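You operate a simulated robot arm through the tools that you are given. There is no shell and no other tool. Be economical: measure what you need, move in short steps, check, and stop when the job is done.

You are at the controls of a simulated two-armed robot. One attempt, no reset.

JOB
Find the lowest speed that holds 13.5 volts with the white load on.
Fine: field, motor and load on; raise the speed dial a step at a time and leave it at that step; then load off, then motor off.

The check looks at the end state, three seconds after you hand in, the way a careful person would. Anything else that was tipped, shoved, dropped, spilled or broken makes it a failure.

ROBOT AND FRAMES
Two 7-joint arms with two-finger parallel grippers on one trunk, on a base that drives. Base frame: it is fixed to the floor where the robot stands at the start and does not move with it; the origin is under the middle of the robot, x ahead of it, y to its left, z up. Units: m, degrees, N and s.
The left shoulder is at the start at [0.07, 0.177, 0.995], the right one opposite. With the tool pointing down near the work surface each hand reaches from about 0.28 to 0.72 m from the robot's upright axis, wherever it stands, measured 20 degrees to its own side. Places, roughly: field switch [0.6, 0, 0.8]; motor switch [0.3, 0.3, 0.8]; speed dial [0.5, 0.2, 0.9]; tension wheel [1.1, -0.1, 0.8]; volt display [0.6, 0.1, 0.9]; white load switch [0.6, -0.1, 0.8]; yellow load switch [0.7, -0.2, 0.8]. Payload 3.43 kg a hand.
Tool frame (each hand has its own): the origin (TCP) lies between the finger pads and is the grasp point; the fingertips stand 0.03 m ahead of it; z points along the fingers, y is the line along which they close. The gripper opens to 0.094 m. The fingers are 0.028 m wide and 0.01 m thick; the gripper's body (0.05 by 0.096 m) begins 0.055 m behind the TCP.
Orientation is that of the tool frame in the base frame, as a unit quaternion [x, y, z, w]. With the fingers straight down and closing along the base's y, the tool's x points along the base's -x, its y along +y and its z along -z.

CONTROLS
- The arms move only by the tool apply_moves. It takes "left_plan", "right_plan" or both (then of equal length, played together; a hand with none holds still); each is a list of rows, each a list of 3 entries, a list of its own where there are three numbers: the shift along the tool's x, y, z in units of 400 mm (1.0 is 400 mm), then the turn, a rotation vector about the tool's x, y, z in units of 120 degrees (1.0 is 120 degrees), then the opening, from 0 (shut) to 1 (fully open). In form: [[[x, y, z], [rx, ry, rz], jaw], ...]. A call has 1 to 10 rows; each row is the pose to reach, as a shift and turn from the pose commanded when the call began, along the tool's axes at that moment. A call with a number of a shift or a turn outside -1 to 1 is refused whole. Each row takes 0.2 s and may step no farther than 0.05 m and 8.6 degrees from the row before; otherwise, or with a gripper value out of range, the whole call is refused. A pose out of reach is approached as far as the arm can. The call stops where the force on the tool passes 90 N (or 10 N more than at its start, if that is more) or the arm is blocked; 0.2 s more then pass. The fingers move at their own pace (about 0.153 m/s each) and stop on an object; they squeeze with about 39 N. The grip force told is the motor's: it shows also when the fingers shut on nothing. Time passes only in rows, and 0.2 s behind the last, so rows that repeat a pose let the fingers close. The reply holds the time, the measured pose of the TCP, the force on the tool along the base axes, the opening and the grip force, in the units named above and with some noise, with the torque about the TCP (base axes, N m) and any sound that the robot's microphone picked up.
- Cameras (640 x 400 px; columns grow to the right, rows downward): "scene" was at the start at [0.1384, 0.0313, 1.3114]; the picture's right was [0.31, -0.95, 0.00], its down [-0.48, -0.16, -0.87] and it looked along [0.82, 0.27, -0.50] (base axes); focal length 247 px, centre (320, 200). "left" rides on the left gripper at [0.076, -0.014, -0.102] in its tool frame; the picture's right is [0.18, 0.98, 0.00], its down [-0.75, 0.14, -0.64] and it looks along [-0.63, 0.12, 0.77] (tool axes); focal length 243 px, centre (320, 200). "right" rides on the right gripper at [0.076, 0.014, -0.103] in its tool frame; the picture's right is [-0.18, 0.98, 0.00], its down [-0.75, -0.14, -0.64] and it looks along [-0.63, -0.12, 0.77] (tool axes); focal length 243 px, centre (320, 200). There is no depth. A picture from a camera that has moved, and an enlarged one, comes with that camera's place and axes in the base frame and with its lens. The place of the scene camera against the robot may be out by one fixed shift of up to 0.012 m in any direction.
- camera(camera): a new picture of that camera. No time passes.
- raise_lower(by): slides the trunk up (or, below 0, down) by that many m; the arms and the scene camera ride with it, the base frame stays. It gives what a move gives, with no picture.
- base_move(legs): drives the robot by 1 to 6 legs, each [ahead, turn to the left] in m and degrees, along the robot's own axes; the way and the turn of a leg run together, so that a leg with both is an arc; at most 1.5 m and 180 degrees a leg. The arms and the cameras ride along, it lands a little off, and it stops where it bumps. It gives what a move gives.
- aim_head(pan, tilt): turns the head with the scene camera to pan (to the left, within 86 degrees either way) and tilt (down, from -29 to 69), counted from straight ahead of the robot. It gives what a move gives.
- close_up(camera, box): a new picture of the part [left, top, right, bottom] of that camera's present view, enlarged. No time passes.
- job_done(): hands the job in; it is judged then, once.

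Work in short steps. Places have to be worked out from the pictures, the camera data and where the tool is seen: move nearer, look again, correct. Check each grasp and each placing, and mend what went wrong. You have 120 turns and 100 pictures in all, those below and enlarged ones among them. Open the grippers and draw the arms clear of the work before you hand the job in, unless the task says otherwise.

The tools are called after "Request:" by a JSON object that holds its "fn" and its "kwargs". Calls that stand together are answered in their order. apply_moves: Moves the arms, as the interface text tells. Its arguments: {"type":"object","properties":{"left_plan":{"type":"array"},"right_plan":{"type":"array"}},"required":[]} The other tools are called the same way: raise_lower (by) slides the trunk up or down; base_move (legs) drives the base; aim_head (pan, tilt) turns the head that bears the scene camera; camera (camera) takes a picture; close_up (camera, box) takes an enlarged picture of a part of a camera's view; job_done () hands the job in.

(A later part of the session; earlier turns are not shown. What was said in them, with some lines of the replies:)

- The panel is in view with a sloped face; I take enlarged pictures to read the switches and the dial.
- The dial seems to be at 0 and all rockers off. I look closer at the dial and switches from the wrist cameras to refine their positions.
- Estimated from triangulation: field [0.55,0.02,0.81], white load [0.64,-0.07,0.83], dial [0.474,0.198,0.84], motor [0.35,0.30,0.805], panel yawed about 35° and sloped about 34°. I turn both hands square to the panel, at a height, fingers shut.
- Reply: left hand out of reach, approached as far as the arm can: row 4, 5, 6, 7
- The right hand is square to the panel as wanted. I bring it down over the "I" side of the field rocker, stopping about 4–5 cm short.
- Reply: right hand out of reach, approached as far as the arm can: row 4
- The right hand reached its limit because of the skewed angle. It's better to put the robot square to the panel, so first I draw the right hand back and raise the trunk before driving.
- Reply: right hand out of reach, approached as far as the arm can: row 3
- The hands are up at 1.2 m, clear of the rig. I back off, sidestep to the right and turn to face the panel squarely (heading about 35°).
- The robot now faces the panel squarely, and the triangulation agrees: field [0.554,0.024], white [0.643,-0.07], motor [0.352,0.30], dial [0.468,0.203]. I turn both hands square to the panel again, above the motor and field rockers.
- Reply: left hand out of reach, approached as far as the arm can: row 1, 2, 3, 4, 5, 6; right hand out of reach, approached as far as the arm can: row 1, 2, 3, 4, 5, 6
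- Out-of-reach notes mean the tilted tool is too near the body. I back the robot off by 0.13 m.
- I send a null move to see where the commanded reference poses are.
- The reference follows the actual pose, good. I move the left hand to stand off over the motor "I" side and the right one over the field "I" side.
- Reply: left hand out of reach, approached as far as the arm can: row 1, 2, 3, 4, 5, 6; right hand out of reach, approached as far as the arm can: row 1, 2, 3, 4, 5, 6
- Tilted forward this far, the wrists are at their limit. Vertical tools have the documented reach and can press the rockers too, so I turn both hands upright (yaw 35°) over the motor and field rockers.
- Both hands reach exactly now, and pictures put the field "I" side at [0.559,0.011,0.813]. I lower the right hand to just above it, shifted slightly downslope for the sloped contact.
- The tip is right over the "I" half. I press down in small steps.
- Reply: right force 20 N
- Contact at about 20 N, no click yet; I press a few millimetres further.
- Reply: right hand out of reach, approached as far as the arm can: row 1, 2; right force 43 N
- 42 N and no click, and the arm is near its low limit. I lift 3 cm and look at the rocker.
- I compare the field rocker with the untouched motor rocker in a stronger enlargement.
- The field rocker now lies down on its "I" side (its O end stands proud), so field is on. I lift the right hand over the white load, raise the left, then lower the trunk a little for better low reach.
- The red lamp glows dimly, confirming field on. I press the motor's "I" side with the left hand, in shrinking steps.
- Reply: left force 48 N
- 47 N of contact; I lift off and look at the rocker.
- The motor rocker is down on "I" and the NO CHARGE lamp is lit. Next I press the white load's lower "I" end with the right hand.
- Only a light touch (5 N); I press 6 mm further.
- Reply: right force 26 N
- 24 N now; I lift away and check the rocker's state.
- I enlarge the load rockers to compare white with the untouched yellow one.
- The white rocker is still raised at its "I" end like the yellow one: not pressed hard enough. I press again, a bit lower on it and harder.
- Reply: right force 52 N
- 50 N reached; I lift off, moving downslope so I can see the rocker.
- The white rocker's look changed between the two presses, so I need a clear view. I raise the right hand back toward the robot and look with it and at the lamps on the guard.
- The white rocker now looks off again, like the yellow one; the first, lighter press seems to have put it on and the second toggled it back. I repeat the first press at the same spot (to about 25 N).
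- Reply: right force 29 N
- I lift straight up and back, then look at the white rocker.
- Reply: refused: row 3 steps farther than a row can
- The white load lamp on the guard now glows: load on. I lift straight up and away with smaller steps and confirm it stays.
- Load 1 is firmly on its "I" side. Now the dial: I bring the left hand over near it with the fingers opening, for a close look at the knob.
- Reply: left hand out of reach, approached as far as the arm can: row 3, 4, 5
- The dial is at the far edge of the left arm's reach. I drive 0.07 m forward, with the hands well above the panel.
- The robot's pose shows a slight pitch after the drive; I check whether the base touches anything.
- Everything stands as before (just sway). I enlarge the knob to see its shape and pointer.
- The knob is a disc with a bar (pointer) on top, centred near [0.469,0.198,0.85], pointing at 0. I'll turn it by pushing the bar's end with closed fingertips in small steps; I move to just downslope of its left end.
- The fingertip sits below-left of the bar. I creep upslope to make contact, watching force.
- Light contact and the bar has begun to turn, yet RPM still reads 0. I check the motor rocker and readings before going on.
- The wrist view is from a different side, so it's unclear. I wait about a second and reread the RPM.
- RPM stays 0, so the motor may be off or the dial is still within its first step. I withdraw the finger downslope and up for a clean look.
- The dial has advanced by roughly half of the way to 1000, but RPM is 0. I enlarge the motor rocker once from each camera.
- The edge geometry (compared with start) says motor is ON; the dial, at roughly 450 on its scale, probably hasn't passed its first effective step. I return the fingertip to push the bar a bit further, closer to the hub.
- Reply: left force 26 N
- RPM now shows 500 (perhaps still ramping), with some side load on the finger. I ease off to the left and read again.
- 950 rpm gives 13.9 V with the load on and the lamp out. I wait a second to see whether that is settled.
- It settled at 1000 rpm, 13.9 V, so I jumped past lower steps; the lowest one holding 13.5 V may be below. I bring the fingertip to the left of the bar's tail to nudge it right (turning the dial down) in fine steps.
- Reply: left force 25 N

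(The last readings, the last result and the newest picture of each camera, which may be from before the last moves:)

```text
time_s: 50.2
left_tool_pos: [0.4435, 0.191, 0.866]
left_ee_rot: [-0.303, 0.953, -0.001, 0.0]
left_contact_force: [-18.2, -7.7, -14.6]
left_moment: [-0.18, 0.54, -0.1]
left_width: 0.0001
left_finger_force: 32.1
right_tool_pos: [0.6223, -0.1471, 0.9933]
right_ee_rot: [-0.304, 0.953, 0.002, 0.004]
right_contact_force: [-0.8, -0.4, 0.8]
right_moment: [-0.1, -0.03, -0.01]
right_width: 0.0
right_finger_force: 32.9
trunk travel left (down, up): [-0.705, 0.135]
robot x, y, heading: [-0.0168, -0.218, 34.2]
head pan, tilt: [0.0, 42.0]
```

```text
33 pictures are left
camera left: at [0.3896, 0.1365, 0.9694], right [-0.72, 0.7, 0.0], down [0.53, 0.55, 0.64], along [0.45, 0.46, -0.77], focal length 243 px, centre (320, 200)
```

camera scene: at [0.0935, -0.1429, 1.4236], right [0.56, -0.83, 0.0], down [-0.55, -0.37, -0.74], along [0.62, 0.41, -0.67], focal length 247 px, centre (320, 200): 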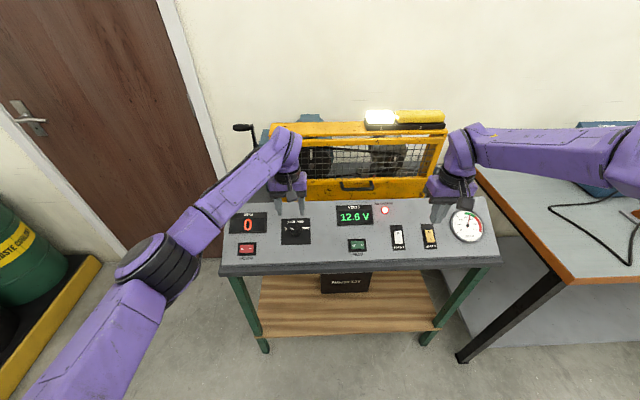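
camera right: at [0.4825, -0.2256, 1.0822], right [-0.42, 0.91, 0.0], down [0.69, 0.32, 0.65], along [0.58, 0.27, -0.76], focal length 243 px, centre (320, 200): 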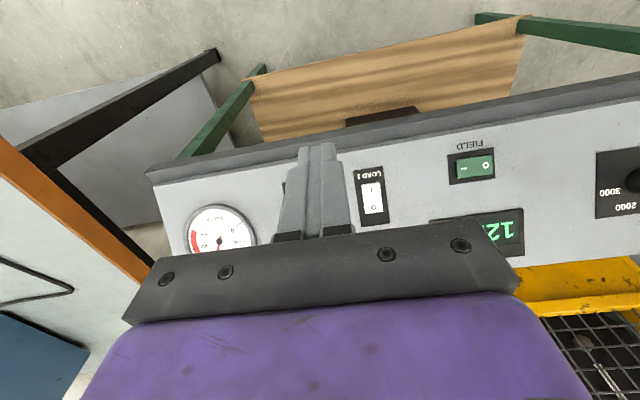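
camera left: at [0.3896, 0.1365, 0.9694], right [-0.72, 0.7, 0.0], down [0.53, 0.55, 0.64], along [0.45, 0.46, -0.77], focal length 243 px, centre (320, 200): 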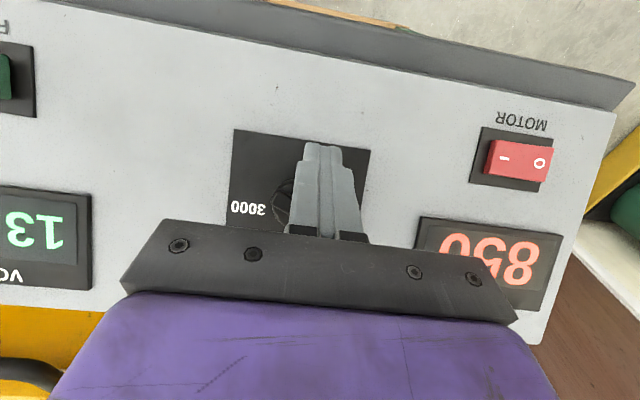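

RPM is falling (850). I back off and read the settled state.

Request:
{"fn": "apply_moves", "kwargs": {"left_plan": [[[0.01, 0.02, 0], [0, 0, 0], 0], [[0.03, 0.04, 0], [0, 0, 0], 0], [[0.03, 0.08, -0.05], [0, 0, 0], 0], [[0.03, 0.1, -0.12], [0, 0, 0], 0], [[0.03, 0.1, -0.2], [0, 0, 0], 0], [[0.03, 0.1, -0.2], [0, 0, 0], 0], [[0.03, 0.1, -0.2], [0, 0, 0], 0], [[0.03, 0.1, -0.2], [0, 0, 0], 0], [[0.03, 0.1, -0.2], [0, 0, 0], 0], [[0.03, 0.1, -0.2], [0, 0, 0], 0]]}}

Request:
{"fn": "apply_moves", "kwargs": {"left_plan": [[[0, 0, 0], [0, 0, 0], 0], [[0, 0, 0], [0, 0, 0], 0], [[0, 0, 0], [0, 0, 0], 0], [[0, 0, 0], [0, 0, 0], 0], [[0, 0, 0], [0, 0, 0], 0], [[0, 0, 0], [0, 0, 0], 0]]}}

Request:
{"fn": "close_up", "kwargs": {"camera": "scene", "box": [220, 190, 412, 310]}}

```text
time_s: 52.4
left_tool_pos: [0.4108, 0.2191, 0.946]
left_ee_rot: [-0.304, 0.953, 0.002, 0.002]
left_contact_force: [0.2, 0.4, -0.9]
left_moment: [-0.01, 0.02, 0.01]
left_width: 0.0002
left_finger_force: 33.4
right_tool_pos: [0.6235, -0.1461, 0.992]
right_ee_rot: [-0.304, 0.953, 0.003, 0.003]
right_contact_force: [-1.2, 0.3, 0.6]
right_moment: [-0.03, -0.02, -0.03]
right_width: 0.0
right_finger_force: 33.3
trunk travel left (down, up): [-0.705, 0.135]
robot x, y, heading: [-0.0187, -0.2162, 33.7]
head pan, tilt: [0.0, 42.0]
```

```text
time_s: 53.8
left_tool_pos: [0.4108, 0.2197, 0.9478]
left_ee_rot: [-0.304, 0.953, 0.001, 0.003]
left_contact_force: [0.1, -0.3, -1.3]
left_moment: [0.01, 0.0, -0.02]
left_width: 0.0
left_finger_force: 33.3
right_tool_pos: [0.6227, -0.1455, 0.9918]
right_ee_rot: [-0.304, 0.953, 0.003, 0.003]
right_contact_force: [-0.2, -0.4, -0.1]
right_moment: [0.0, -0.01, 0.02]
right_width: 0.0003
right_finger_force: 33.2
trunk travel left (down, up): [-0.705, 0.135]
robot x, y, heading: [-0.015, -0.2207, 33.8]
head pan, tilt: [0.0, 42.0]
```

```text
3.33 times, centred on (316, 250) of scene
camera zoom: at [0.0965, -0.1406, 1.4232], right [0.56, -0.83, 0.0], down [-0.56, -0.37, -0.74], along [0.62, 0.41, -0.67], focal length 824 px, centre (333, 33)
```

zoom: 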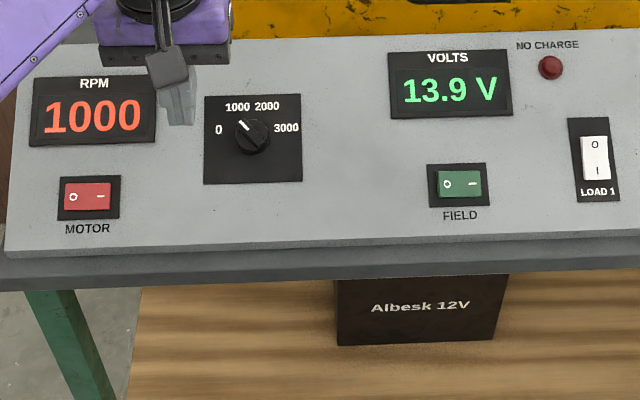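

RPM came back to 1000 with the pointer now a bit short of the 1000 mark, while at ~37° it read 0: so the dial's steps are 0/1000/2000/3000 and 1000 is the lowest that holds 13.5 V (13.9 V). I zoom in to judge how well the pointer sits on 1000.

Request:
{"fn": "close_up", "kwargs": {"camera": "scene", "box": [272, 212, 320, 248]}}

```text
11.11 times, centred on (296, 230) of scene
camera zoom: at [0.0965, -0.1406, 1.4232], right [0.56, -0.83, 0.0], down [-0.56, -0.37, -0.74], along [0.62, 0.41, -0.67], focal length 2745 px, centre (587, -133)
```

zoom: 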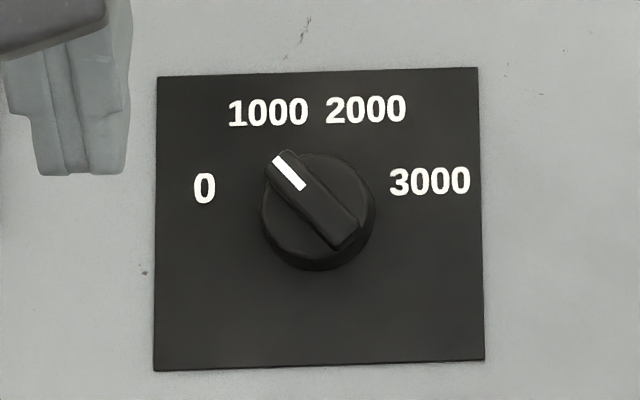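

The pointer sits at about 47° where the 1000 mark is at about 63°, so I nudge it clockwise onto the mark, pushing the bar's tail left with a travel that can't reach the 2000 step.

Request:
{"fn": "apply_moves", "kwargs": {"left_plan": [[[-0.012, -0.07, 0], [0, 0, 0], 0], [[-0.024, -0.14, 0], [0, 0, 0], 0], [[-0.0355, -0.208, 0.02], [0, 0, 0], 0], [[-0.0355, -0.208, 0.11], [0, 0, 0], 0], [[-0.0355, -0.208, 0.202], [0, 0, 0], 0], [[-0.0355, -0.195, 0.202], [0, 0, 0], 0], [[-0.0355, -0.186, 0.202], [0, 0, 0], 0], [[-0.0355, -0.179, 0.202], [0, 0, 0], 0]]}}

Request:
{"fn": "camera", "kwargs": {"camera": "left"}}

```text
time_s: 55.6
left_tool_pos: [0.4655, 0.1669, 0.8676]
left_ee_rot: [-0.302, 0.953, 0.001, 0.002]
left_contact_force: [2.5, -8.4, -4.6]
left_moment: [-0.12, 0.01, -0.04]
left_width: 0.0003
left_finger_force: 33.1
right_tool_pos: [0.6237, -0.1489, 0.9918]
right_ee_rot: [-0.303, 0.953, 0.004, 0.003]
right_contact_force: [0.1, 0.0, -0.1]
right_moment: [0.01, 0.03, 0.04]
right_width: 0.0
right_finger_force: 32.4
trunk travel left (down, up): [-0.705, 0.135]
robot x, y, heading: [-0.018, -0.2174, 33.6]
head pan, tilt: [0.0, 42.0]
```

```text
30 pictures are left
camera left: at [0.4122, 0.1113, 0.9692], right [-0.72, 0.7, 0.0], down [0.53, 0.55, 0.64], along [0.45, 0.46, -0.76], focal length 243 px, centre (320, 200)
```

left: 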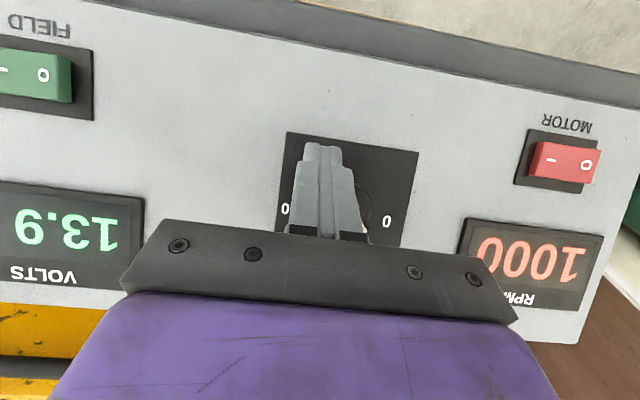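

Contact at 8 N, RPM steady at 1000. I push about 3 mm more, then withdraw and look.

Request:
{"fn": "apply_moves", "kwargs": {"left_plan": [[[0, 0.005, 0], [0, 0, 0], 0], [[0, 0.009, 0], [0, 0, 0], 0], [[0, 0.009, 0], [0, 0, 0], 0]]}}

Request:
{"fn": "apply_moves", "kwargs": {"left_plan": [[[0, -0.03, 0], [0, 0, 0], 0], [[0.02, -0.05, -0.06], [0, 0, 0], 0], [[0.04, -0.05, -0.15], [0, 0, 0], 0], [[0.06, -0.02, -0.22], [0, 0, 0], 0], [[0.1, 0.05, -0.25], [0, 0, 0], 0]]}}

Request:
{"fn": "close_up", "kwargs": {"camera": "scene", "box": [220, 190, 412, 310]}}

```text
time_s: 56.4
left_tool_pos: [0.4631, 0.168, 0.8657]
left_ee_rot: [-0.303, 0.953, 0.001, 0.001]
left_contact_force: [2.8, -31.7, -18.1]
left_moment: [-0.55, 0.01, -0.09]
left_width: 0.0001
left_finger_force: 33.0
right_tool_pos: [0.6269, -0.15, 0.9904]
right_ee_rot: [-0.304, 0.953, 0.004, 0.003]
right_contact_force: [0.3, -0.1, 0.4]
right_moment: [0.0, -0.02, -0.01]
right_width: 0.0
right_finger_force: 33.2
trunk travel left (down, up): [-0.705, 0.135]
robot x, y, heading: [-0.0162, -0.2167, 33.3]
head pan, tilt: [0.0, 42.0]
```

```text
time_s: 57.6
left_tool_pos: [0.4153, 0.1666, 0.9666]
left_ee_rot: [-0.304, 0.953, 0.0, 0.003]
left_contact_force: [0.8, 0.6, -0.8]
left_moment: [-0.01, -0.03, -0.01]
left_width: 0.0
left_finger_force: 32.7
right_tool_pos: [0.6238, -0.1467, 0.9928]
right_ee_rot: [-0.303, 0.953, 0.002, 0.003]
right_contact_force: [-0.7, -0.2, -1.0]
right_moment: [-0.04, -0.02, -0.02]
right_width: 0.0001
right_finger_force: 32.7
trunk travel left (down, up): [-0.705, 0.135]
robot x, y, heading: [-0.0172, -0.2165, 33.6]
head pan, tilt: [0.0, 42.0]
```

```text
3.33 times, centred on (316, 250) of scene
camera zoom: at [0.095, -0.1398, 1.4232], right [0.56, -0.83, 0.0], down [-0.56, -0.37, -0.74], along [0.62, 0.41, -0.67], focal length 824 px, centre (333, 33)
```

zoom: 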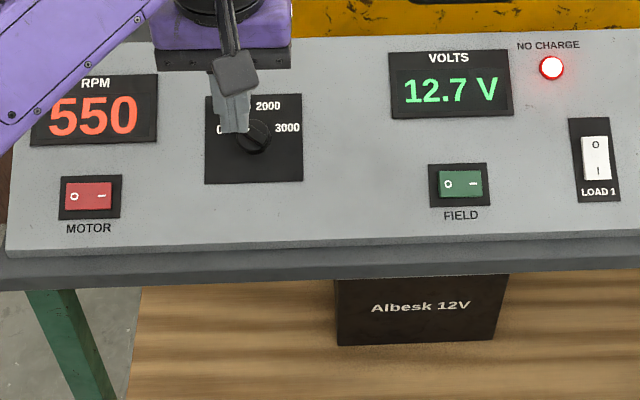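

RPM shows 550 and falling or settling; the knob is hidden. I move the hand clear and look again.

Request:
{"fn": "apply_moves", "kwargs": {"left_plan": [[[0.05, 0.05, -0.02], [0, 0, 0], 0], [[0.08, 0.12, -0.04], [0, 0, 0], 0], [[0.08, 0.12, -0.04], [0, 0, 0], 0], [[0.08, 0.12, -0.04], [0, 0, 0], 0], [[0.08, 0.12, -0.04], [0, 0, 0], 0], [[0.08, 0.12, -0.04], [0, 0, 0], 0], [[0.08, 0.12, -0.04], [0, 0, 0], 0], [[0.08, 0.12, -0.04], [0, 0, 0], 0]]}}

Request:
{"fn": "camera", "kwargs": {"camera": "left"}}

Request:
{"fn": "close_up", "kwargs": {"camera": "scene", "box": [220, 190, 412, 310]}}

```text
time_s: 59.4
left_tool_pos: [0.3639, 0.1862, 0.9811]
left_ee_rot: [-0.303, 0.953, 0.001, 0.003]
left_contact_force: [0.1, 0.0, -0.8]
left_moment: [0.02, 0.0, -0.02]
left_width: 0.0002
left_finger_force: 33.2
right_tool_pos: [0.6242, -0.1467, 0.9917]
right_ee_rot: [-0.304, 0.953, 0.004, 0.004]
right_contact_force: [-0.3, 0.3, 0.3]
right_moment: [-0.01, 0.02, 0.0]
right_width: 0.0
right_finger_force: 33.1
trunk travel left (down, up): [-0.705, 0.135]
robot x, y, heading: [-0.019, -0.2181, 33.9]
head pan, tilt: [0.0, 42.0]
```

```text
28 pictures are left
camera left: at [0.3109, 0.1306, 1.0838], right [-0.72, 0.69, 0.0], down [0.53, 0.55, 0.65], along [0.45, 0.46, -0.76], focal length 243 px, centre (320, 200)
```

left: 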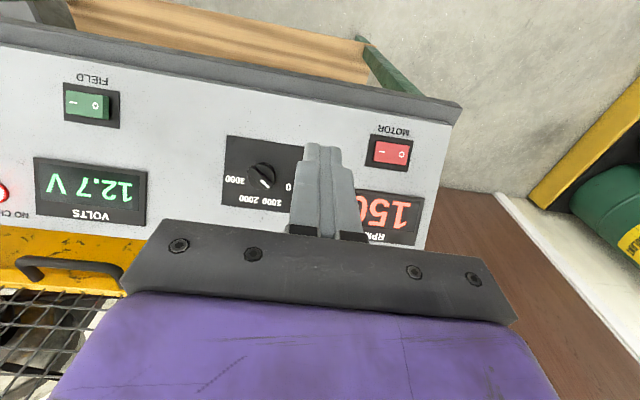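

```text
3.33 times, centred on (316, 250) of scene
camera zoom: at [0.0967, -0.1408, 1.4232], right [0.56, -0.83, 0.0], down [-0.56, -0.37, -0.74], along [0.62, 0.41, -0.67], focal length 824 px, centre (333, 33)
```

zoom: 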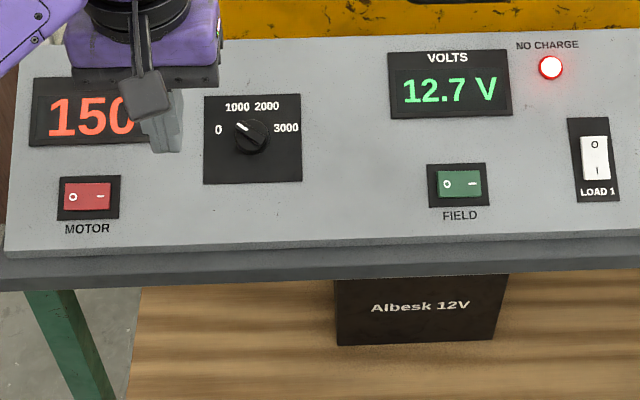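

The RPM is decaying to 0 and the pointer is at about 40°: my last push hit the end of the tail and turned it back. I repeat the earlier push on the left end that put it nicely on 1000, with the same geometry.

Request:
{"fn": "apply_moves", "kwargs": {"left_plan": [[[-0.06, -0.03, 0.04], [0, 0, 0], 0], [[-0.12, -0.06, 0.09], [0, 0, 0], 0], [[-0.17, -0.083, 0.15], [0, 0, 0], 0], [[-0.17, -0.083, 0.23], [0, 0, 0], 0], [[-0.17, -0.083, 0.2875], [0, 0, 0], 0], [[-0.1825, -0.083, 0.2825], [0, 0, 0], 0], [[-0.1925, -0.083, 0.2775], [0, 0, 0], 0], [[-0.198, -0.083, 0.2745], [0, 0, 0], 0]]}}

Request:
{"fn": "camera", "kwargs": {"camera": "left"}}

```text
time_s: 61.2
left_tool_pos: [0.4437, 0.2091, 0.8722]
left_ee_rot: [-0.306, 0.952, 0.0, 0.003]
left_contact_force: [-21.5, 17.3, 5.1]
left_moment: [0.37, 0.38, 0.26]
left_width: 0.0
left_finger_force: 33.0
right_tool_pos: [0.6207, -0.1449, 0.9948]
right_ee_rot: [-0.304, 0.953, 0.0, 0.005]
right_contact_force: [-0.4, 0.8, -0.8]
right_moment: [-0.02, -0.01, -0.02]
right_width: 0.0
right_finger_force: 32.4
trunk travel left (down, up): [-0.705, 0.135]
robot x, y, heading: [-0.02, -0.2146, 33.8]
head pan, tilt: [0.0, 42.0]
```

```text
26 pictures are left
camera left: at [0.3911, 0.1531, 0.9757], right [-0.72, 0.69, 0.0], down [0.53, 0.55, 0.65], along [0.45, 0.47, -0.76], focal length 243 px, centre (320, 200)
```

left: 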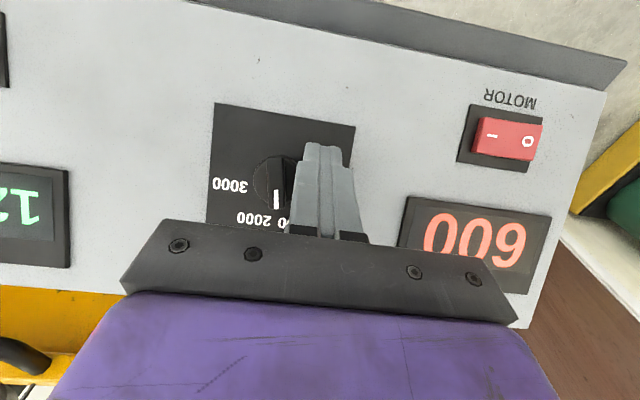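

Same as before: RPM is ramping up. I withdraw the same way and wait.

Request:
{"fn": "apply_moves", "kwargs": {"left_plan": [[[0.01, 0.02, 0], [0, 0, 0], 0], [[0.04, 0.05, 0], [0, 0, 0], 0], [[0.06, 0.08, -0.05], [0, 0, 0], 0], [[0.07, 0.1, -0.14], [0, 0, 0], 0], [[0.1, 0.17, -0.2], [0, 0, 0], 0], [[0.1, 0.22, -0.22], [0, 0, 0], 0], [[0.1, 0.22, -0.22], [0, 0, 0], 0], [[0.1, 0.22, -0.22], [0, 0, 0], 0], [[0.1, 0.22, -0.22], [0, 0, 0], 0], [[0.1, 0.22, -0.22], [0, 0, 0], 0]]}}

Request:
{"fn": "apply_moves", "kwargs": {"left_plan": [[[0, 0, 0], [0, 0, 0], 0], [[0, 0, 0], [0, 0, 0], 0], [[0, 0, 0], [0, 0, 0], 0], [[0, 0, 0], [0, 0, 0], 0], [[0, 0, 0], [0, 0, 0], 0], [[0, 0, 0], [0, 0, 0], 0], [[0, 0, 0], [0, 0, 0], 0], [[0, 0, 0], [0, 0, 0], 0]]}}

Request:
{"fn": "close_up", "kwargs": {"camera": "scene", "box": [220, 190, 412, 310]}}

Request:
{"fn": "close_up", "kwargs": {"camera": "scene", "box": [272, 212, 320, 248]}}

```text
time_s: 63.4
left_tool_pos: [0.3639, 0.2529, 0.9614]
left_ee_rot: [-0.304, 0.953, 0.0, 0.001]
left_contact_force: [0.2, 0.1, -0.8]
left_moment: [-0.01, 0.0, 0.02]
left_width: 0.0005
left_finger_force: 32.8
right_tool_pos: [0.6241, -0.1454, 0.9923]
right_ee_rot: [-0.304, 0.953, 0.003, 0.004]
right_contact_force: [0.1, -0.7, -0.2]
right_moment: [0.02, 0.0, 0.01]
right_width: 0.0
right_finger_force: 33.4
trunk travel left (down, up): [-0.705, 0.135]
robot x, y, heading: [-0.0158, -0.2157, 33.9]
head pan, tilt: [0.0, 42.0]
```

```text
time_s: 65.2
left_tool_pos: [0.3637, 0.254, 0.9615]
left_ee_rot: [-0.304, 0.953, 0.0, 0.002]
left_contact_force: [0.3, -0.3, -1.0]
left_moment: [-0.01, -0.03, -0.03]
left_width: 0.0
left_finger_force: 32.9
right_tool_pos: [0.6237, -0.1468, 0.9925]
right_ee_rot: [-0.304, 0.953, 0.003, 0.004]
right_contact_force: [0.8, -0.7, 0.1]
right_moment: [-0.03, -0.02, -0.02]
right_width: 0.0
right_finger_force: 32.8
trunk travel left (down, up): [-0.705, 0.135]
robot x, y, heading: [-0.0157, -0.2196, 34.0]
head pan, tilt: [0.0, 42.0]
```

```text
3.33 times, centred on (316, 250) of scene
camera zoom: at [0.0965, -0.1406, 1.4232], right [0.56, -0.83, 0.0], down [-0.56, -0.37, -0.74], along [0.62, 0.41, -0.67], focal length 824 px, centre (333, 33)
```

zoom: 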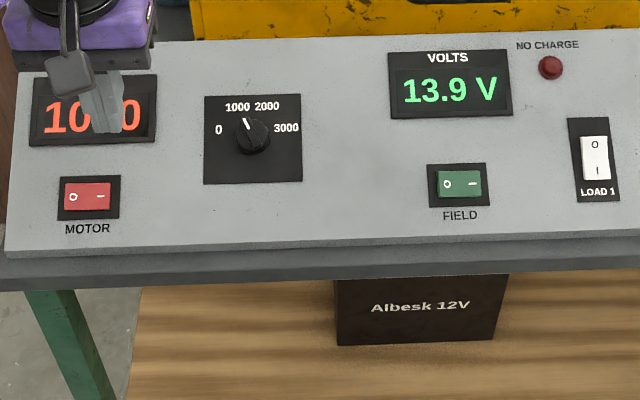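

```text
11.11 times, centred on (296, 230) of scene
camera zoom: at [0.0965, -0.1406, 1.4232], right [0.56, -0.83, 0.0], down [-0.56, -0.37, -0.74], along [0.62, 0.41, -0.67], focal length 2745 px, centre (587, -133)
```

zoom: 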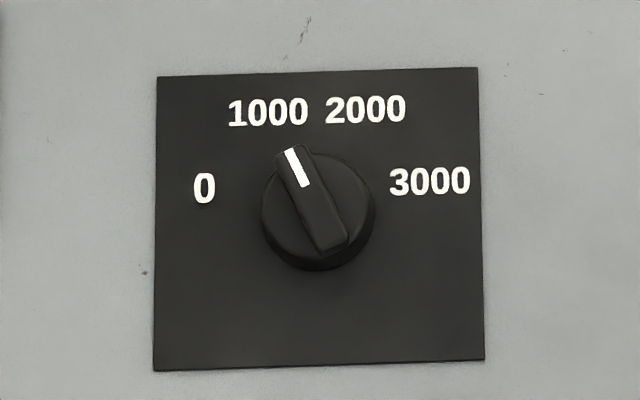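

The pointer is right on the 1000 mark, 1000 rpm, 13.9 V, lamp out with load 1 on. Now load off: I bring the right hand over the upper "O" end of the white rocker.

Request:
{"fn": "apply_moves", "kwargs": {"right_plan": [[[-0.05, 0.04, 0], [0, 0, 0], 0], [[-0.1, 0.08, 0.03], [0, 0, 0], 0], [[-0.146, 0.122, 0.09], [0, 0, 0], 0], [[-0.146, 0.122, 0.17], [0, 0, 0], 0], [[-0.146, 0.122, 0.23], [0, 0, 0], 0]]}}

Request:
{"fn": "camera", "kwargs": {"camera": "right"}}

```text
time_s: 66.4
left_tool_pos: [0.3638, 0.2537, 0.9617]
left_ee_rot: [-0.304, 0.953, 0.001, 0.002]
left_contact_force: [-0.2, -0.3, 0.6]
left_moment: [-0.03, -0.01, 0.03]
left_width: 0.0
left_finger_force: 32.5
right_tool_pos: [0.6437, -0.0726, 0.8996]
right_ee_rot: [-0.304, 0.953, 0.003, 0.003]
right_contact_force: [-0.1, -0.1, -0.4]
right_moment: [0.03, 0.03, 0.01]
right_width: 0.0
right_finger_force: 32.9
trunk travel left (down, up): [-0.705, 0.135]
robot x, y, heading: [-0.0164, -0.2155, 33.8]
head pan, tilt: [0.0, 42.0]
```

```text
23 pictures are left
camera right: at [0.5728, -0.1062, 1.0033], right [-0.42, 0.91, 0.01], down [0.69, 0.32, 0.65], along [0.59, 0.28, -0.76], focal length 243 px, centre (320, 200)
```

right: 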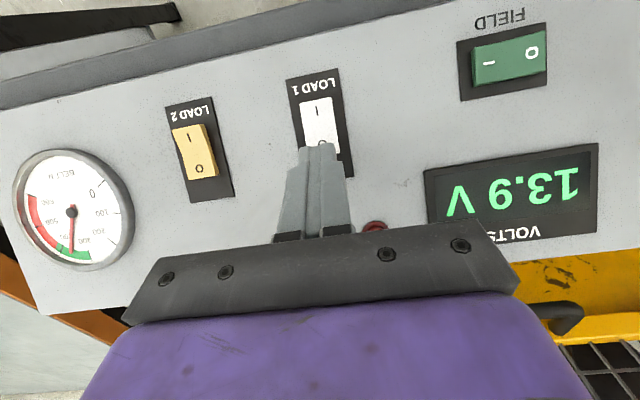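

Well aligned over the "O" end. I press down in small steps.

Request:
{"fn": "apply_moves", "kwargs": {"right_plan": [[[0, 0, 0.035], [0, 0, 0], 0], [[0, 0, 0.055], [0, 0, 0], 0], [[0, 0, 0.07], [0, 0, 0], 0], [[0, 0, 0.08], [0, 0, 0], 0]]}}

Request:
{"fn": "camera", "kwargs": {"camera": "scene"}}

```text
time_s: 67.4
left_tool_pos: [0.3623, 0.2525, 0.9636]
left_ee_rot: [-0.303, 0.953, 0.001, 0.004]
left_contact_force: [-0.2, 0.0, -0.4]
left_moment: [0.03, 0.03, -0.02]
left_width: 0.0
left_finger_force: 32.8
right_tool_pos: [0.6426, -0.072, 0.8714]
right_ee_rot: [-0.304, 0.953, 0.004, 0.005]
right_contact_force: [-1.0, -0.7, 11.1]
right_moment: [0.07, -0.13, 0.04]
right_width: 0.0004
right_finger_force: 33.0
trunk travel left (down, up): [-0.705, 0.135]
robot x, y, heading: [-0.0185, -0.2213, 33.8]
head pan, tilt: [0.0, 42.0]
```

```text
22 pictures are left
camera scene: at [0.0943, -0.1413, 1.4236], right [0.56, -0.83, 0.0], down [-0.56, -0.37, -0.74], along [0.62, 0.41, -0.67], focal length 247 px, centre (320, 200)
```

scene: 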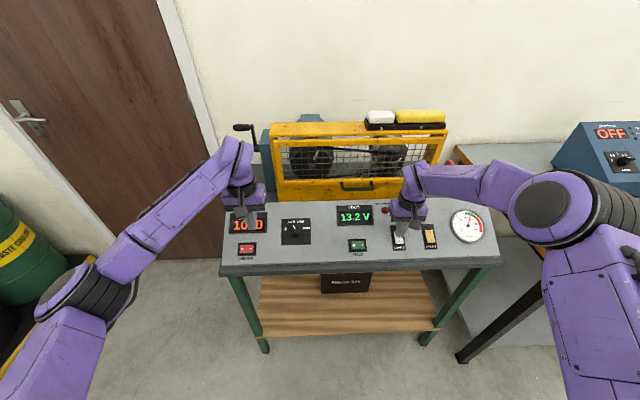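

The white lamp went out: load off at 11 N. Volts show 13.2 momentarily; I lift the right hand clear and read the settled state.

Request:
{"fn": "apply_moves", "kwargs": {"right_plan": [[[0, 0, -0.1], [0, 0, 0], 0], [[0, 0, -0.2], [0, 0, 0], 0], [[0.08, -0.06, -0.26], [0, 0, 0], 0], [[0.16, -0.12, -0.3], [0, 0, 0], 0], [[0.24, -0.18, -0.3], [0, 0, 0], 0], [[0.24, -0.18, -0.3], [0, 0, 0], 0], [[0.24, -0.18, -0.3], [0, 0, 0], 0]]}}

Request:
{"fn": "close_up", "kwargs": {"camera": "scene", "box": [220, 170, 460, 320]}}

```text
time_s: 69.0
left_tool_pos: [0.362, 0.253, 0.9622]
left_ee_rot: [-0.304, 0.953, 0.001, 0.003]
left_contact_force: [-0.9, -0.3, -0.5]
left_moment: [0.01, -0.02, -0.01]
left_width: 0.0002
left_finger_force: 33.4
right_tool_pos: [0.6075, -0.1879, 0.9889]
right_ee_rot: [-0.304, 0.953, 0.003, 0.004]
right_contact_force: [-0.9, -0.8, 0.3]
right_moment: [-0.01, -0.01, 0.01]
right_width: 0.0
right_finger_force: 33.0
trunk travel left (down, up): [-0.705, 0.135]
robot x, y, heading: [-0.0182, -0.2206, 33.9]
head pan, tilt: [0.0, 42.0]
```

```text
2.67 times, centred on (340, 245) of scene
camera zoom: at [0.0963, -0.1407, 1.4232], right [0.56, -0.83, 0.0], down [-0.56, -0.37, -0.74], along [0.62, 0.41, -0.67], focal length 659 px, centre (267, 80)
```

zoom: 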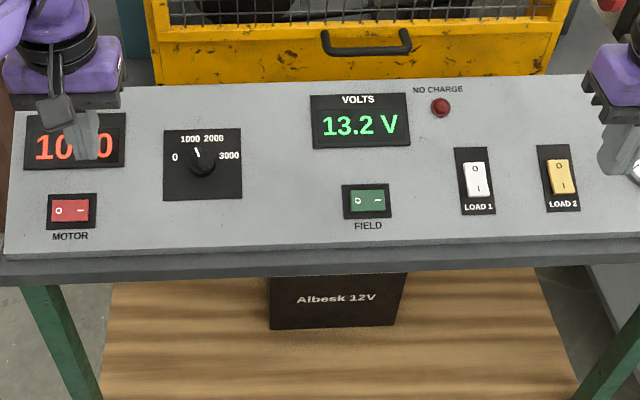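

I check the white lamp and rocker closely, since 13.2 V with load off is puzzling.

Request:
{"fn": "close_up", "kwargs": {"camera": "scene", "box": [360, 95, 456, 155]}}

Request:
{"fn": "close_up", "kwargs": {"camera": "scene", "box": [382, 218, 446, 258]}}

```text
6.67 times, centred on (408, 125) of scene
camera zoom: at [0.0963, -0.1407, 1.4232], right [0.56, -0.83, 0.0], down [-0.56, -0.37, -0.74], along [0.62, 0.41, -0.67], focal length 1647 px, centre (-267, 700)
```

zoom: 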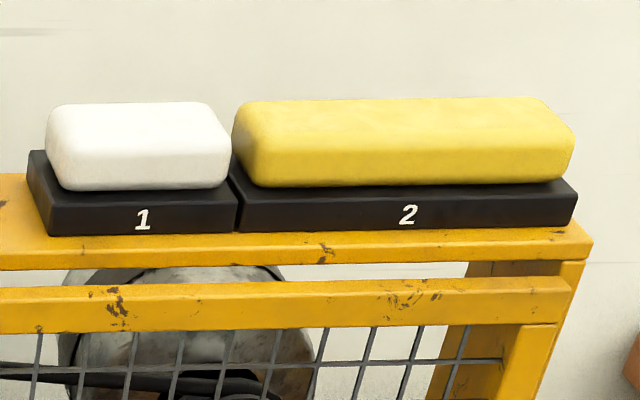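

```text
10.00 times, centred on (414, 238) of scene
camera zoom: at [0.0963, -0.1407, 1.4232], right [0.56, -0.83, 0.0], down [-0.56, -0.37, -0.74], along [0.62, 0.41, -0.67], focal length 2471 px, centre (-620, -180)
```

zoom: 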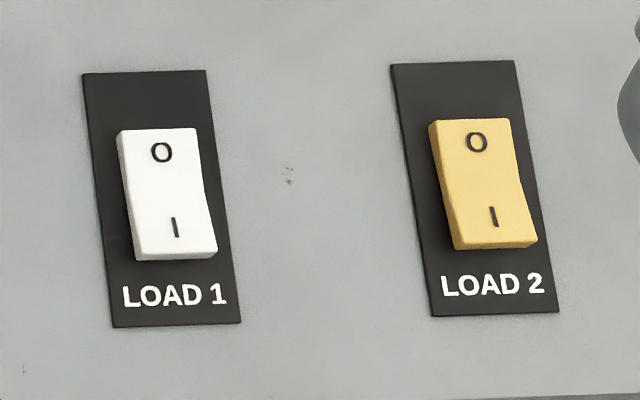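

Load 1 is off by both lamp and rocker. I bring the left hand over the motor's "O" side and read the displays once more before switching off.

Request:
{"fn": "apply_moves", "kwargs": {"left_plan": [[[-0.007, 0.075, 0.05], [0, 0, 0], 0], [[-0.014, 0.15, 0.1], [0, 0, 0], 0], [[-0.014, 0.15, 0.155], [0, 0, 0], 0]]}}

Request:
{"fn": "camera", "kwargs": {"camera": "left"}}

Request:
{"fn": "close_up", "kwargs": {"camera": "scene", "box": [220, 190, 412, 310]}}

```text
time_s: 69.8
left_tool_pos: [0.3359, 0.305, 0.9005]
left_ee_rot: [-0.304, 0.953, 0.001, 0.003]
left_contact_force: [0.9, 0.4, 0.3]
left_moment: [0.01, 0.02, 0.0]
left_width: 0.0
left_finger_force: 32.8
right_tool_pos: [0.6086, -0.1874, 0.988]
right_ee_rot: [-0.304, 0.953, 0.002, 0.003]
right_contact_force: [0.5, -0.4, -0.6]
right_moment: [0.02, 0.03, -0.02]
right_width: 0.0
right_finger_force: 32.7
trunk travel left (down, up): [-0.705, 0.135]
robot x, y, heading: [-0.0182, -0.2147, 33.8]
head pan, tilt: [0.0, 42.0]
```

```text
18 pictures are left
camera left: at [0.282, 0.2496, 1.0016], right [-0.72, 0.7, 0.0], down [0.53, 0.55, 0.65], along [0.45, 0.46, -0.76], focal length 243 px, centre (320, 200)
```

left: 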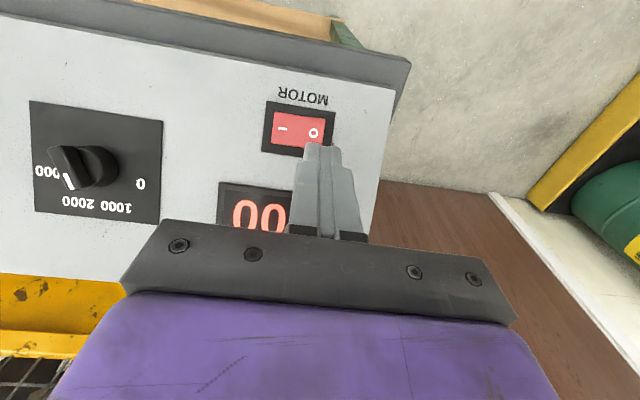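

```text
3.33 times, centred on (316, 250) of scene
camera zoom: at [0.0973, -0.1409, 1.4231], right [0.56, -0.83, 0.0], down [-0.56, -0.37, -0.74], along [0.62, 0.41, -0.67], focal length 824 px, centre (333, 33)
```

zoom: 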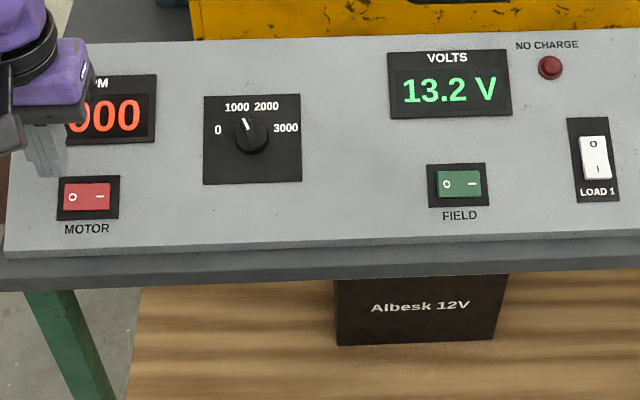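

Rocker and lamp say load off, yet the volts fell from 13.9 to 13.2 as it was switched — contrary to expectation. To be sure which holds under load, I press the white "I" end again and watch lamp and volts.

Request:
{"fn": "apply_moves", "kwargs": {"right_plan": [[[-0.06, 0.062, 0.03], [0, 0, 0], 0], [[-0.115, 0.124, 0.06], [0, 0, 0], 0], [[-0.169, 0.186, 0.1], [0, 0, 0], 0], [[-0.169, 0.186, 0.2], [0, 0, 0], 0], [[-0.169, 0.186, 0.29], [0, 0, 0], 0], [[-0.169, 0.186, 0.325], [0, 0, 0], 0], [[-0.169, 0.186, 0.337], [0, 0, 0], 0], [[-0.169, 0.186, 0.3475], [0, 0, 0], 0]]}}

Request:
{"fn": "camera", "kwargs": {"camera": "scene"}}

```text
time_s: 71.6
left_tool_pos: [0.3313, 0.3035, 0.9018]
left_ee_rot: [-0.303, 0.953, 0.001, 0.004]
left_contact_force: [0.1, -1.1, 0.5]
left_moment: [-0.03, 0.01, 0.02]
left_width: 0.0
left_finger_force: 32.7
right_tool_pos: [0.6155, -0.0876, 0.8536]
right_ee_rot: [-0.304, 0.953, 0.003, 0.007]
right_contact_force: [-5.8, -4.6, 23.8]
right_moment: [0.08, -0.07, 0.0]
right_width: 0.0003
right_finger_force: 32.8
trunk travel left (down, up): [-0.705, 0.135]
robot x, y, heading: [-0.0148, -0.2171, 33.8]
head pan, tilt: [0.0, 42.0]
```

```text
16 pictures are left
camera scene: at [0.0909, -0.1425, 1.4241], right [0.56, -0.83, 0.0], down [-0.55, -0.37, -0.75], along [0.62, 0.41, -0.67], focal length 247 px, centre (320, 200)
```

scene: 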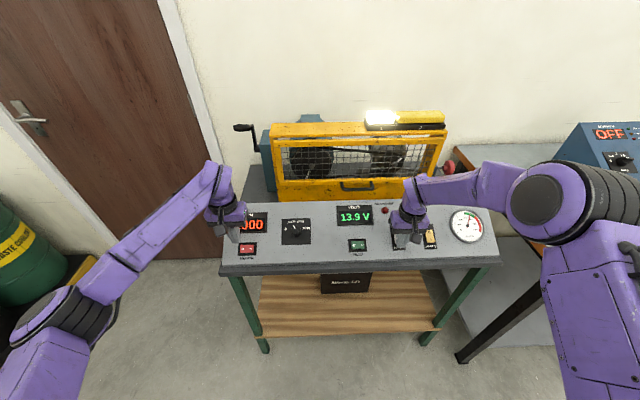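

Confirmed: white load on (lamp lit) gives 13.9 V at 1000 rpm, so that step is right. I lift, and press the "O" end again to switch the load off.

Request:
{"fn": "apply_moves", "kwargs": {"right_plan": [[[0, 0, -0.1], [0, 0, 0], 0], [[-0.036, -0.018, -0.15], [0, 0, 0], 0], [[-0.072, -0.01, -0.15], [0, 0, 0], 0], [[-0.072, -0.01, -0.12], [0, 0, 0], 0]]}}

```text
time_s: 72.6
left_tool_pos: [0.3349, 0.3044, 0.8993]
left_ee_rot: [-0.304, 0.953, 0.001, 0.003]
left_contact_force: [-0.4, 0.4, 0.4]
left_moment: [-0.01, -0.02, 0.02]
left_width: 0.0003
left_finger_force: 32.6
right_tool_pos: [0.645, -0.0739, 0.8989]
right_ee_rot: [-0.304, 0.953, 0.003, 0.004]
right_contact_force: [0.1, 0.3, 0.4]
right_moment: [0.02, -0.01, 0.0]
right_width: 0.0
right_finger_force: 33.6
trunk travel left (down, up): [-0.705, 0.135]
robot x, y, heading: [-0.0163, -0.2204, 34.0]
head pan, tilt: [0.0, 42.0]
```

The right hand is back over the "O" end, at the same place as before. I press to the same depth and then lift away.

Request:
{"fn": "apply_moves", "kwargs": {"right_plan": [[[0, 0, 0.035], [0, 0, 0], 0], [[0, 0, 0.055], [0, 0, 0], 0], [[0, 0, 0.07], [0, 0, 0], 0], [[0, 0, 0.08], [0, 0, 0], 0], [[0, 0, 0], [0, 0, 0], 0], [[0, 0, -0.1], [0, 0, 0], 0], [[0.06, -0.05, -0.16], [0, 0, 0], 0], [[0.13, -0.1, -0.22], [0, 0, 0], 0], [[0.2, -0.16, -0.25], [0, 0, 0], 0]]}}

Request:
{"fn": "camera", "kwargs": {"camera": "scene"}}

```text
time_s: 74.6
left_tool_pos: [0.3345, 0.3043, 0.901]
left_ee_rot: [-0.304, 0.953, 0.001, 0.002]
left_contact_force: [0.8, -0.9, 1.1]
left_moment: [0.01, 0.0, -0.01]
left_width: 0.0001
left_finger_force: 33.1
right_tool_pos: [0.6152, -0.1746, 0.9979]
right_ee_rot: [-0.305, 0.952, 0.003, 0.004]
right_contact_force: [0.2, -0.1, 0.9]
right_moment: [0.05, -0.04, -0.03]
right_width: 0.0004
right_finger_force: 33.4
trunk travel left (down, up): [-0.705, 0.135]
robot x, y, heading: [-0.0174, -0.2204, 33.9]
head pan, tilt: [0.0, 42.0]
```

```text
15 pictures are left
camera scene: at [0.0961, -0.1428, 1.4233], right [0.56, -0.83, 0.0], down [-0.56, -0.37, -0.74], along [0.62, 0.41, -0.67], focal length 247 px, centre (320, 200)
```

scene: 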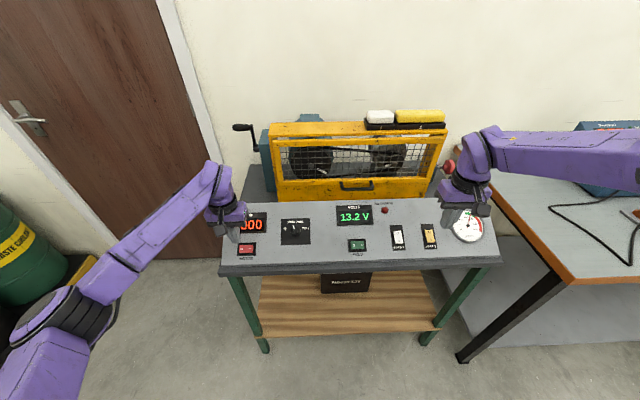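

Load is off. Now I press the motor's "O" side with the left hand.

Request:
{"fn": "apply_moves", "kwargs": {"left_plan": [[[0, 0, 0.06], [0, 0, 0], 0], [[0, 0, 0.09], [0, 0, 0], 0], [[0, 0, 0.105], [0, 0, 0], 0], [[0, 0, 0.115], [0, 0, 0], 0], [[0, 0, 0.125], [0, 0, 0], 0]]}}

Request:
{"fn": "close_up", "kwargs": {"camera": "scene", "box": [220, 190, 412, 310]}}

```text
time_s: 75.8
left_tool_pos: [0.3335, 0.3057, 0.856]
left_ee_rot: [-0.304, 0.953, 0.002, 0.009]
left_contact_force: [2.2, 8.5, 39.0]
left_moment: [0.3, -0.65, 0.11]
left_width: 0.0001
left_finger_force: 33.2
right_tool_pos: [0.6131, -0.1741, 0.9994]
right_ee_rot: [-0.304, 0.953, 0.004, 0.005]
right_contact_force: [-0.4, -0.4, -0.1]
right_moment: [0.02, -0.03, -0.01]
right_width: 0.0001
right_finger_force: 33.5
trunk travel left (down, up): [-0.705, 0.135]
robot x, y, heading: [-0.0164, -0.2192, 33.8]
head pan, tilt: [0.0, 42.0]
```

```text
3.33 times, centred on (316, 250) of scene
camera zoom: at [0.0932, -0.1443, 1.4243], right [0.56, -0.83, 0.0], down [-0.55, -0.37, -0.75], along [0.62, 0.41, -0.67], focal length 824 px, centre (333, 33)
```

zoom: 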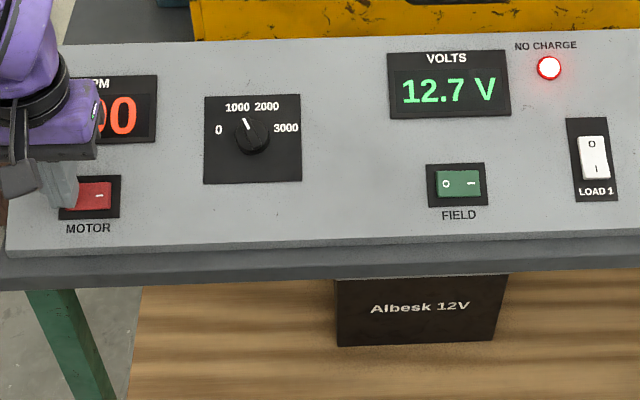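

The motor is running down and the NO CHARGE lamp is on. I lift the left hand straight up, draw both arms back and open the grippers.

Request:
{"fn": "apply_moves", "kwargs": {"left_plan": [[[0, 0, -0.1], [0, 0, 0], 0], [[0, 0, -0.2], [0, 0, 0], 0], [[0, 0, -0.3], [0, 0, 0], 0.3], [[0.05, 0.02, -0.38], [0, 0, 0], 0.6], [[0.1, 0.04, -0.46], [0, 0, 0], 1], [[0.15, 0.06, -0.5], [0, 0, 0], 1]], "right_plan": [[[0, 0, -0.1], [0, 0, 0], 0], [[0.05, 0, -0.2], [0, 0, 0], 0], [[0.12, 0, -0.25], [0, 0, 0], 0.3], [[0.2, 0, -0.28], [0, 0, 0], 0.6], [[0.28, 0, -0.28], [0, 0, 0], 1], [[0.36, 0, -0.28], [0, 0, 0], 1]]}}

Request:
{"fn": "apply_moves", "kwargs": {"left_plan": [[[0, 0, 0], [0, 0, 0], 1], [[0, 0, 0], [0, 0, 0], 1], [[0, 0, 0], [0, 0, 0], 1], [[0, 0, 0], [0, 0, 0], 1], [[0, 0, 0], [0, 0, 0], 1], [[0, 0, 0], [0, 0, 0], 1], [[0, 0, 0], [0, 0, 0], 1], [[0, 0, 0], [0, 0, 0], 1]]}}

Request:
{"fn": "camera", "kwargs": {"camera": "scene"}}

Request:
{"fn": "close_up", "kwargs": {"camera": "scene", "box": [220, 190, 460, 320]}}

```text
time_s: 77.2
left_tool_pos: [0.271, 0.2913, 1.0472]
left_ee_rot: [-0.305, 0.953, 0.0, 0.001]
left_contact_force: [-0.2, -0.2, -1.3]
left_moment: [0.0, -0.03, 0.01]
left_width: 0.0941
left_finger_force: 0.0
right_tool_pos: [0.5376, -0.2288, 1.1091]
right_ee_rot: [-0.305, 0.952, 0.003, 0.002]
right_contact_force: [-0.4, 0.3, -0.4]
right_moment: [-0.04, 0.0, -0.01]
right_width: 0.0938
right_finger_force: 0.0
right hand out of reach, approached as far as the arm can: row 5, 6
trunk travel left (down, up): [-0.705, 0.135]
robot x, y, heading: [-0.0188, -0.2191, 34.1]
head pan, tilt: [0.0, 42.0]
```

```text
time_s: 79.0
left_tool_pos: [0.2715, 0.2901, 1.0467]
left_ee_rot: [-0.304, 0.953, 0.001, 0.002]
left_contact_force: [-1.1, 0.0, 0.5]
left_moment: [0.0, -0.02, 0.01]
left_width: 0.0939
left_finger_force: 0.1
right_tool_pos: [0.5391, -0.2303, 1.1097]
right_ee_rot: [-0.306, 0.952, 0.002, 0.001]
right_contact_force: [-0.4, 0.1, 0.0]
right_moment: [0.01, 0.02, -0.01]
right_width: 0.0939
right_finger_force: 0.2
trunk travel left (down, up): [-0.705, 0.135]
robot x, y, heading: [-0.0178, -0.2165, 33.7]
head pan, tilt: [0.0, 42.0]
```

```text
13 pictures are left
camera scene: at [0.0964, -0.1406, 1.4232], right [0.56, -0.83, 0.0], down [-0.56, -0.37, -0.74], along [0.62, 0.41, -0.67], focal length 247 px, centre (320, 200)
```

scene: 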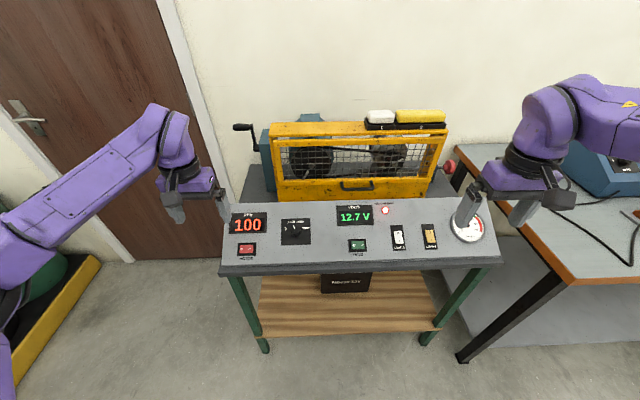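

```text
2.67 times, centred on (340, 255) of scene
camera zoom: at [0.0964, -0.1406, 1.4232], right [0.56, -0.83, 0.0], down [-0.56, -0.37, -0.74], along [0.62, 0.41, -0.67], focal length 659 px, centre (267, 53)
```

zoom: 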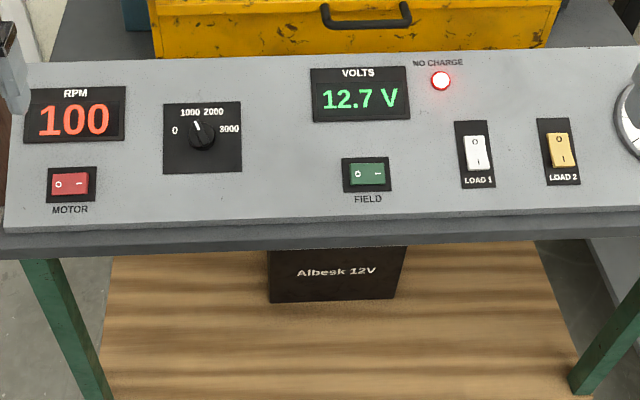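

Motor off and coasting down, dial left on 1000, load off, field on. I back the robot off a little so the arms are clear.

Request:
{"fn": "base_move", "kwargs": {"legs": [[-0.25, 0]]}}

Request:
{"fn": "camera", "kwargs": {"camera": "scene"}}

```text
time_s: 80.8
left_tool_pos: [0.0631, 0.1538, 1.0475]
left_ee_rot: [-0.306, 0.952, 0.0, 0.001]
left_contact_force: [-0.4, 0.1, 0.5]
left_moment: [0.04, -0.04, -0.01]
left_width: 0.0941
left_finger_force: 0.1
right_tool_pos: [0.3329, -0.3653, 1.1087]
right_ee_rot: [-0.307, 0.952, 0.002, 0.002]
right_contact_force: [-0.3, 0.4, 0.7]
right_moment: [-0.03, -0.01, 0.01]
right_width: 0.094
right_finger_force: 0.1
trunk travel left (down, up): [-0.705, 0.135]
robot x, y, heading: [-0.218, -0.3577, 34.0]
head pan, tilt: [0.0, 42.0]
```

```text
11 pictures are left
camera scene: at [-0.1093, -0.2781, 1.4231], right [0.56, -0.83, 0.0], down [-0.56, -0.37, -0.74], along [0.62, 0.41, -0.67], focal length 247 px, centre (320, 200)
```

scene: 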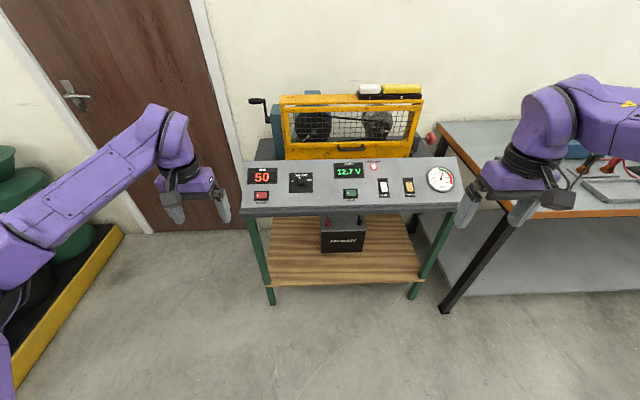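

Everything stands in place and the arms are clear, with the motor nearly stopped. I hand in.

Request:
{"fn": "job_done", "kwargs": {}}

```text
The job is handed in.
```

The lowest dial step that holds 13.5 V with the white load on is 1000 rpm: it read 13.9 V, against 12.6–12.7 V at the 0 step. I left the dial on 1000, then switched the load off and the motor off; the field is still on.

- **Dial overshoot and return:** The knob did not go up cleanly. I turned it back below the 1000 step and up again before leaving it there. It never went above 1000.
- **Step size:** I worked out that the steps are 0/1000/2000/3000 because the speed read or fell towards 0 with the pointer about halfway to 1000.
- **White load switch:** It was toggled more than once while I found how hard to press, and once more to check the reading.
- **Odd reading:** At 1000 rpm the display read 13.2 V with the load off, lower than the 13.9 V with it on. I switched the load back on and got 13.9 V again. I don't know why it is lower unloaded.

The motor was still coasting down at 50 rpm in the last picture before I handed in. Nothing looked moved or tipped, and both arms are open and clear of the panel.
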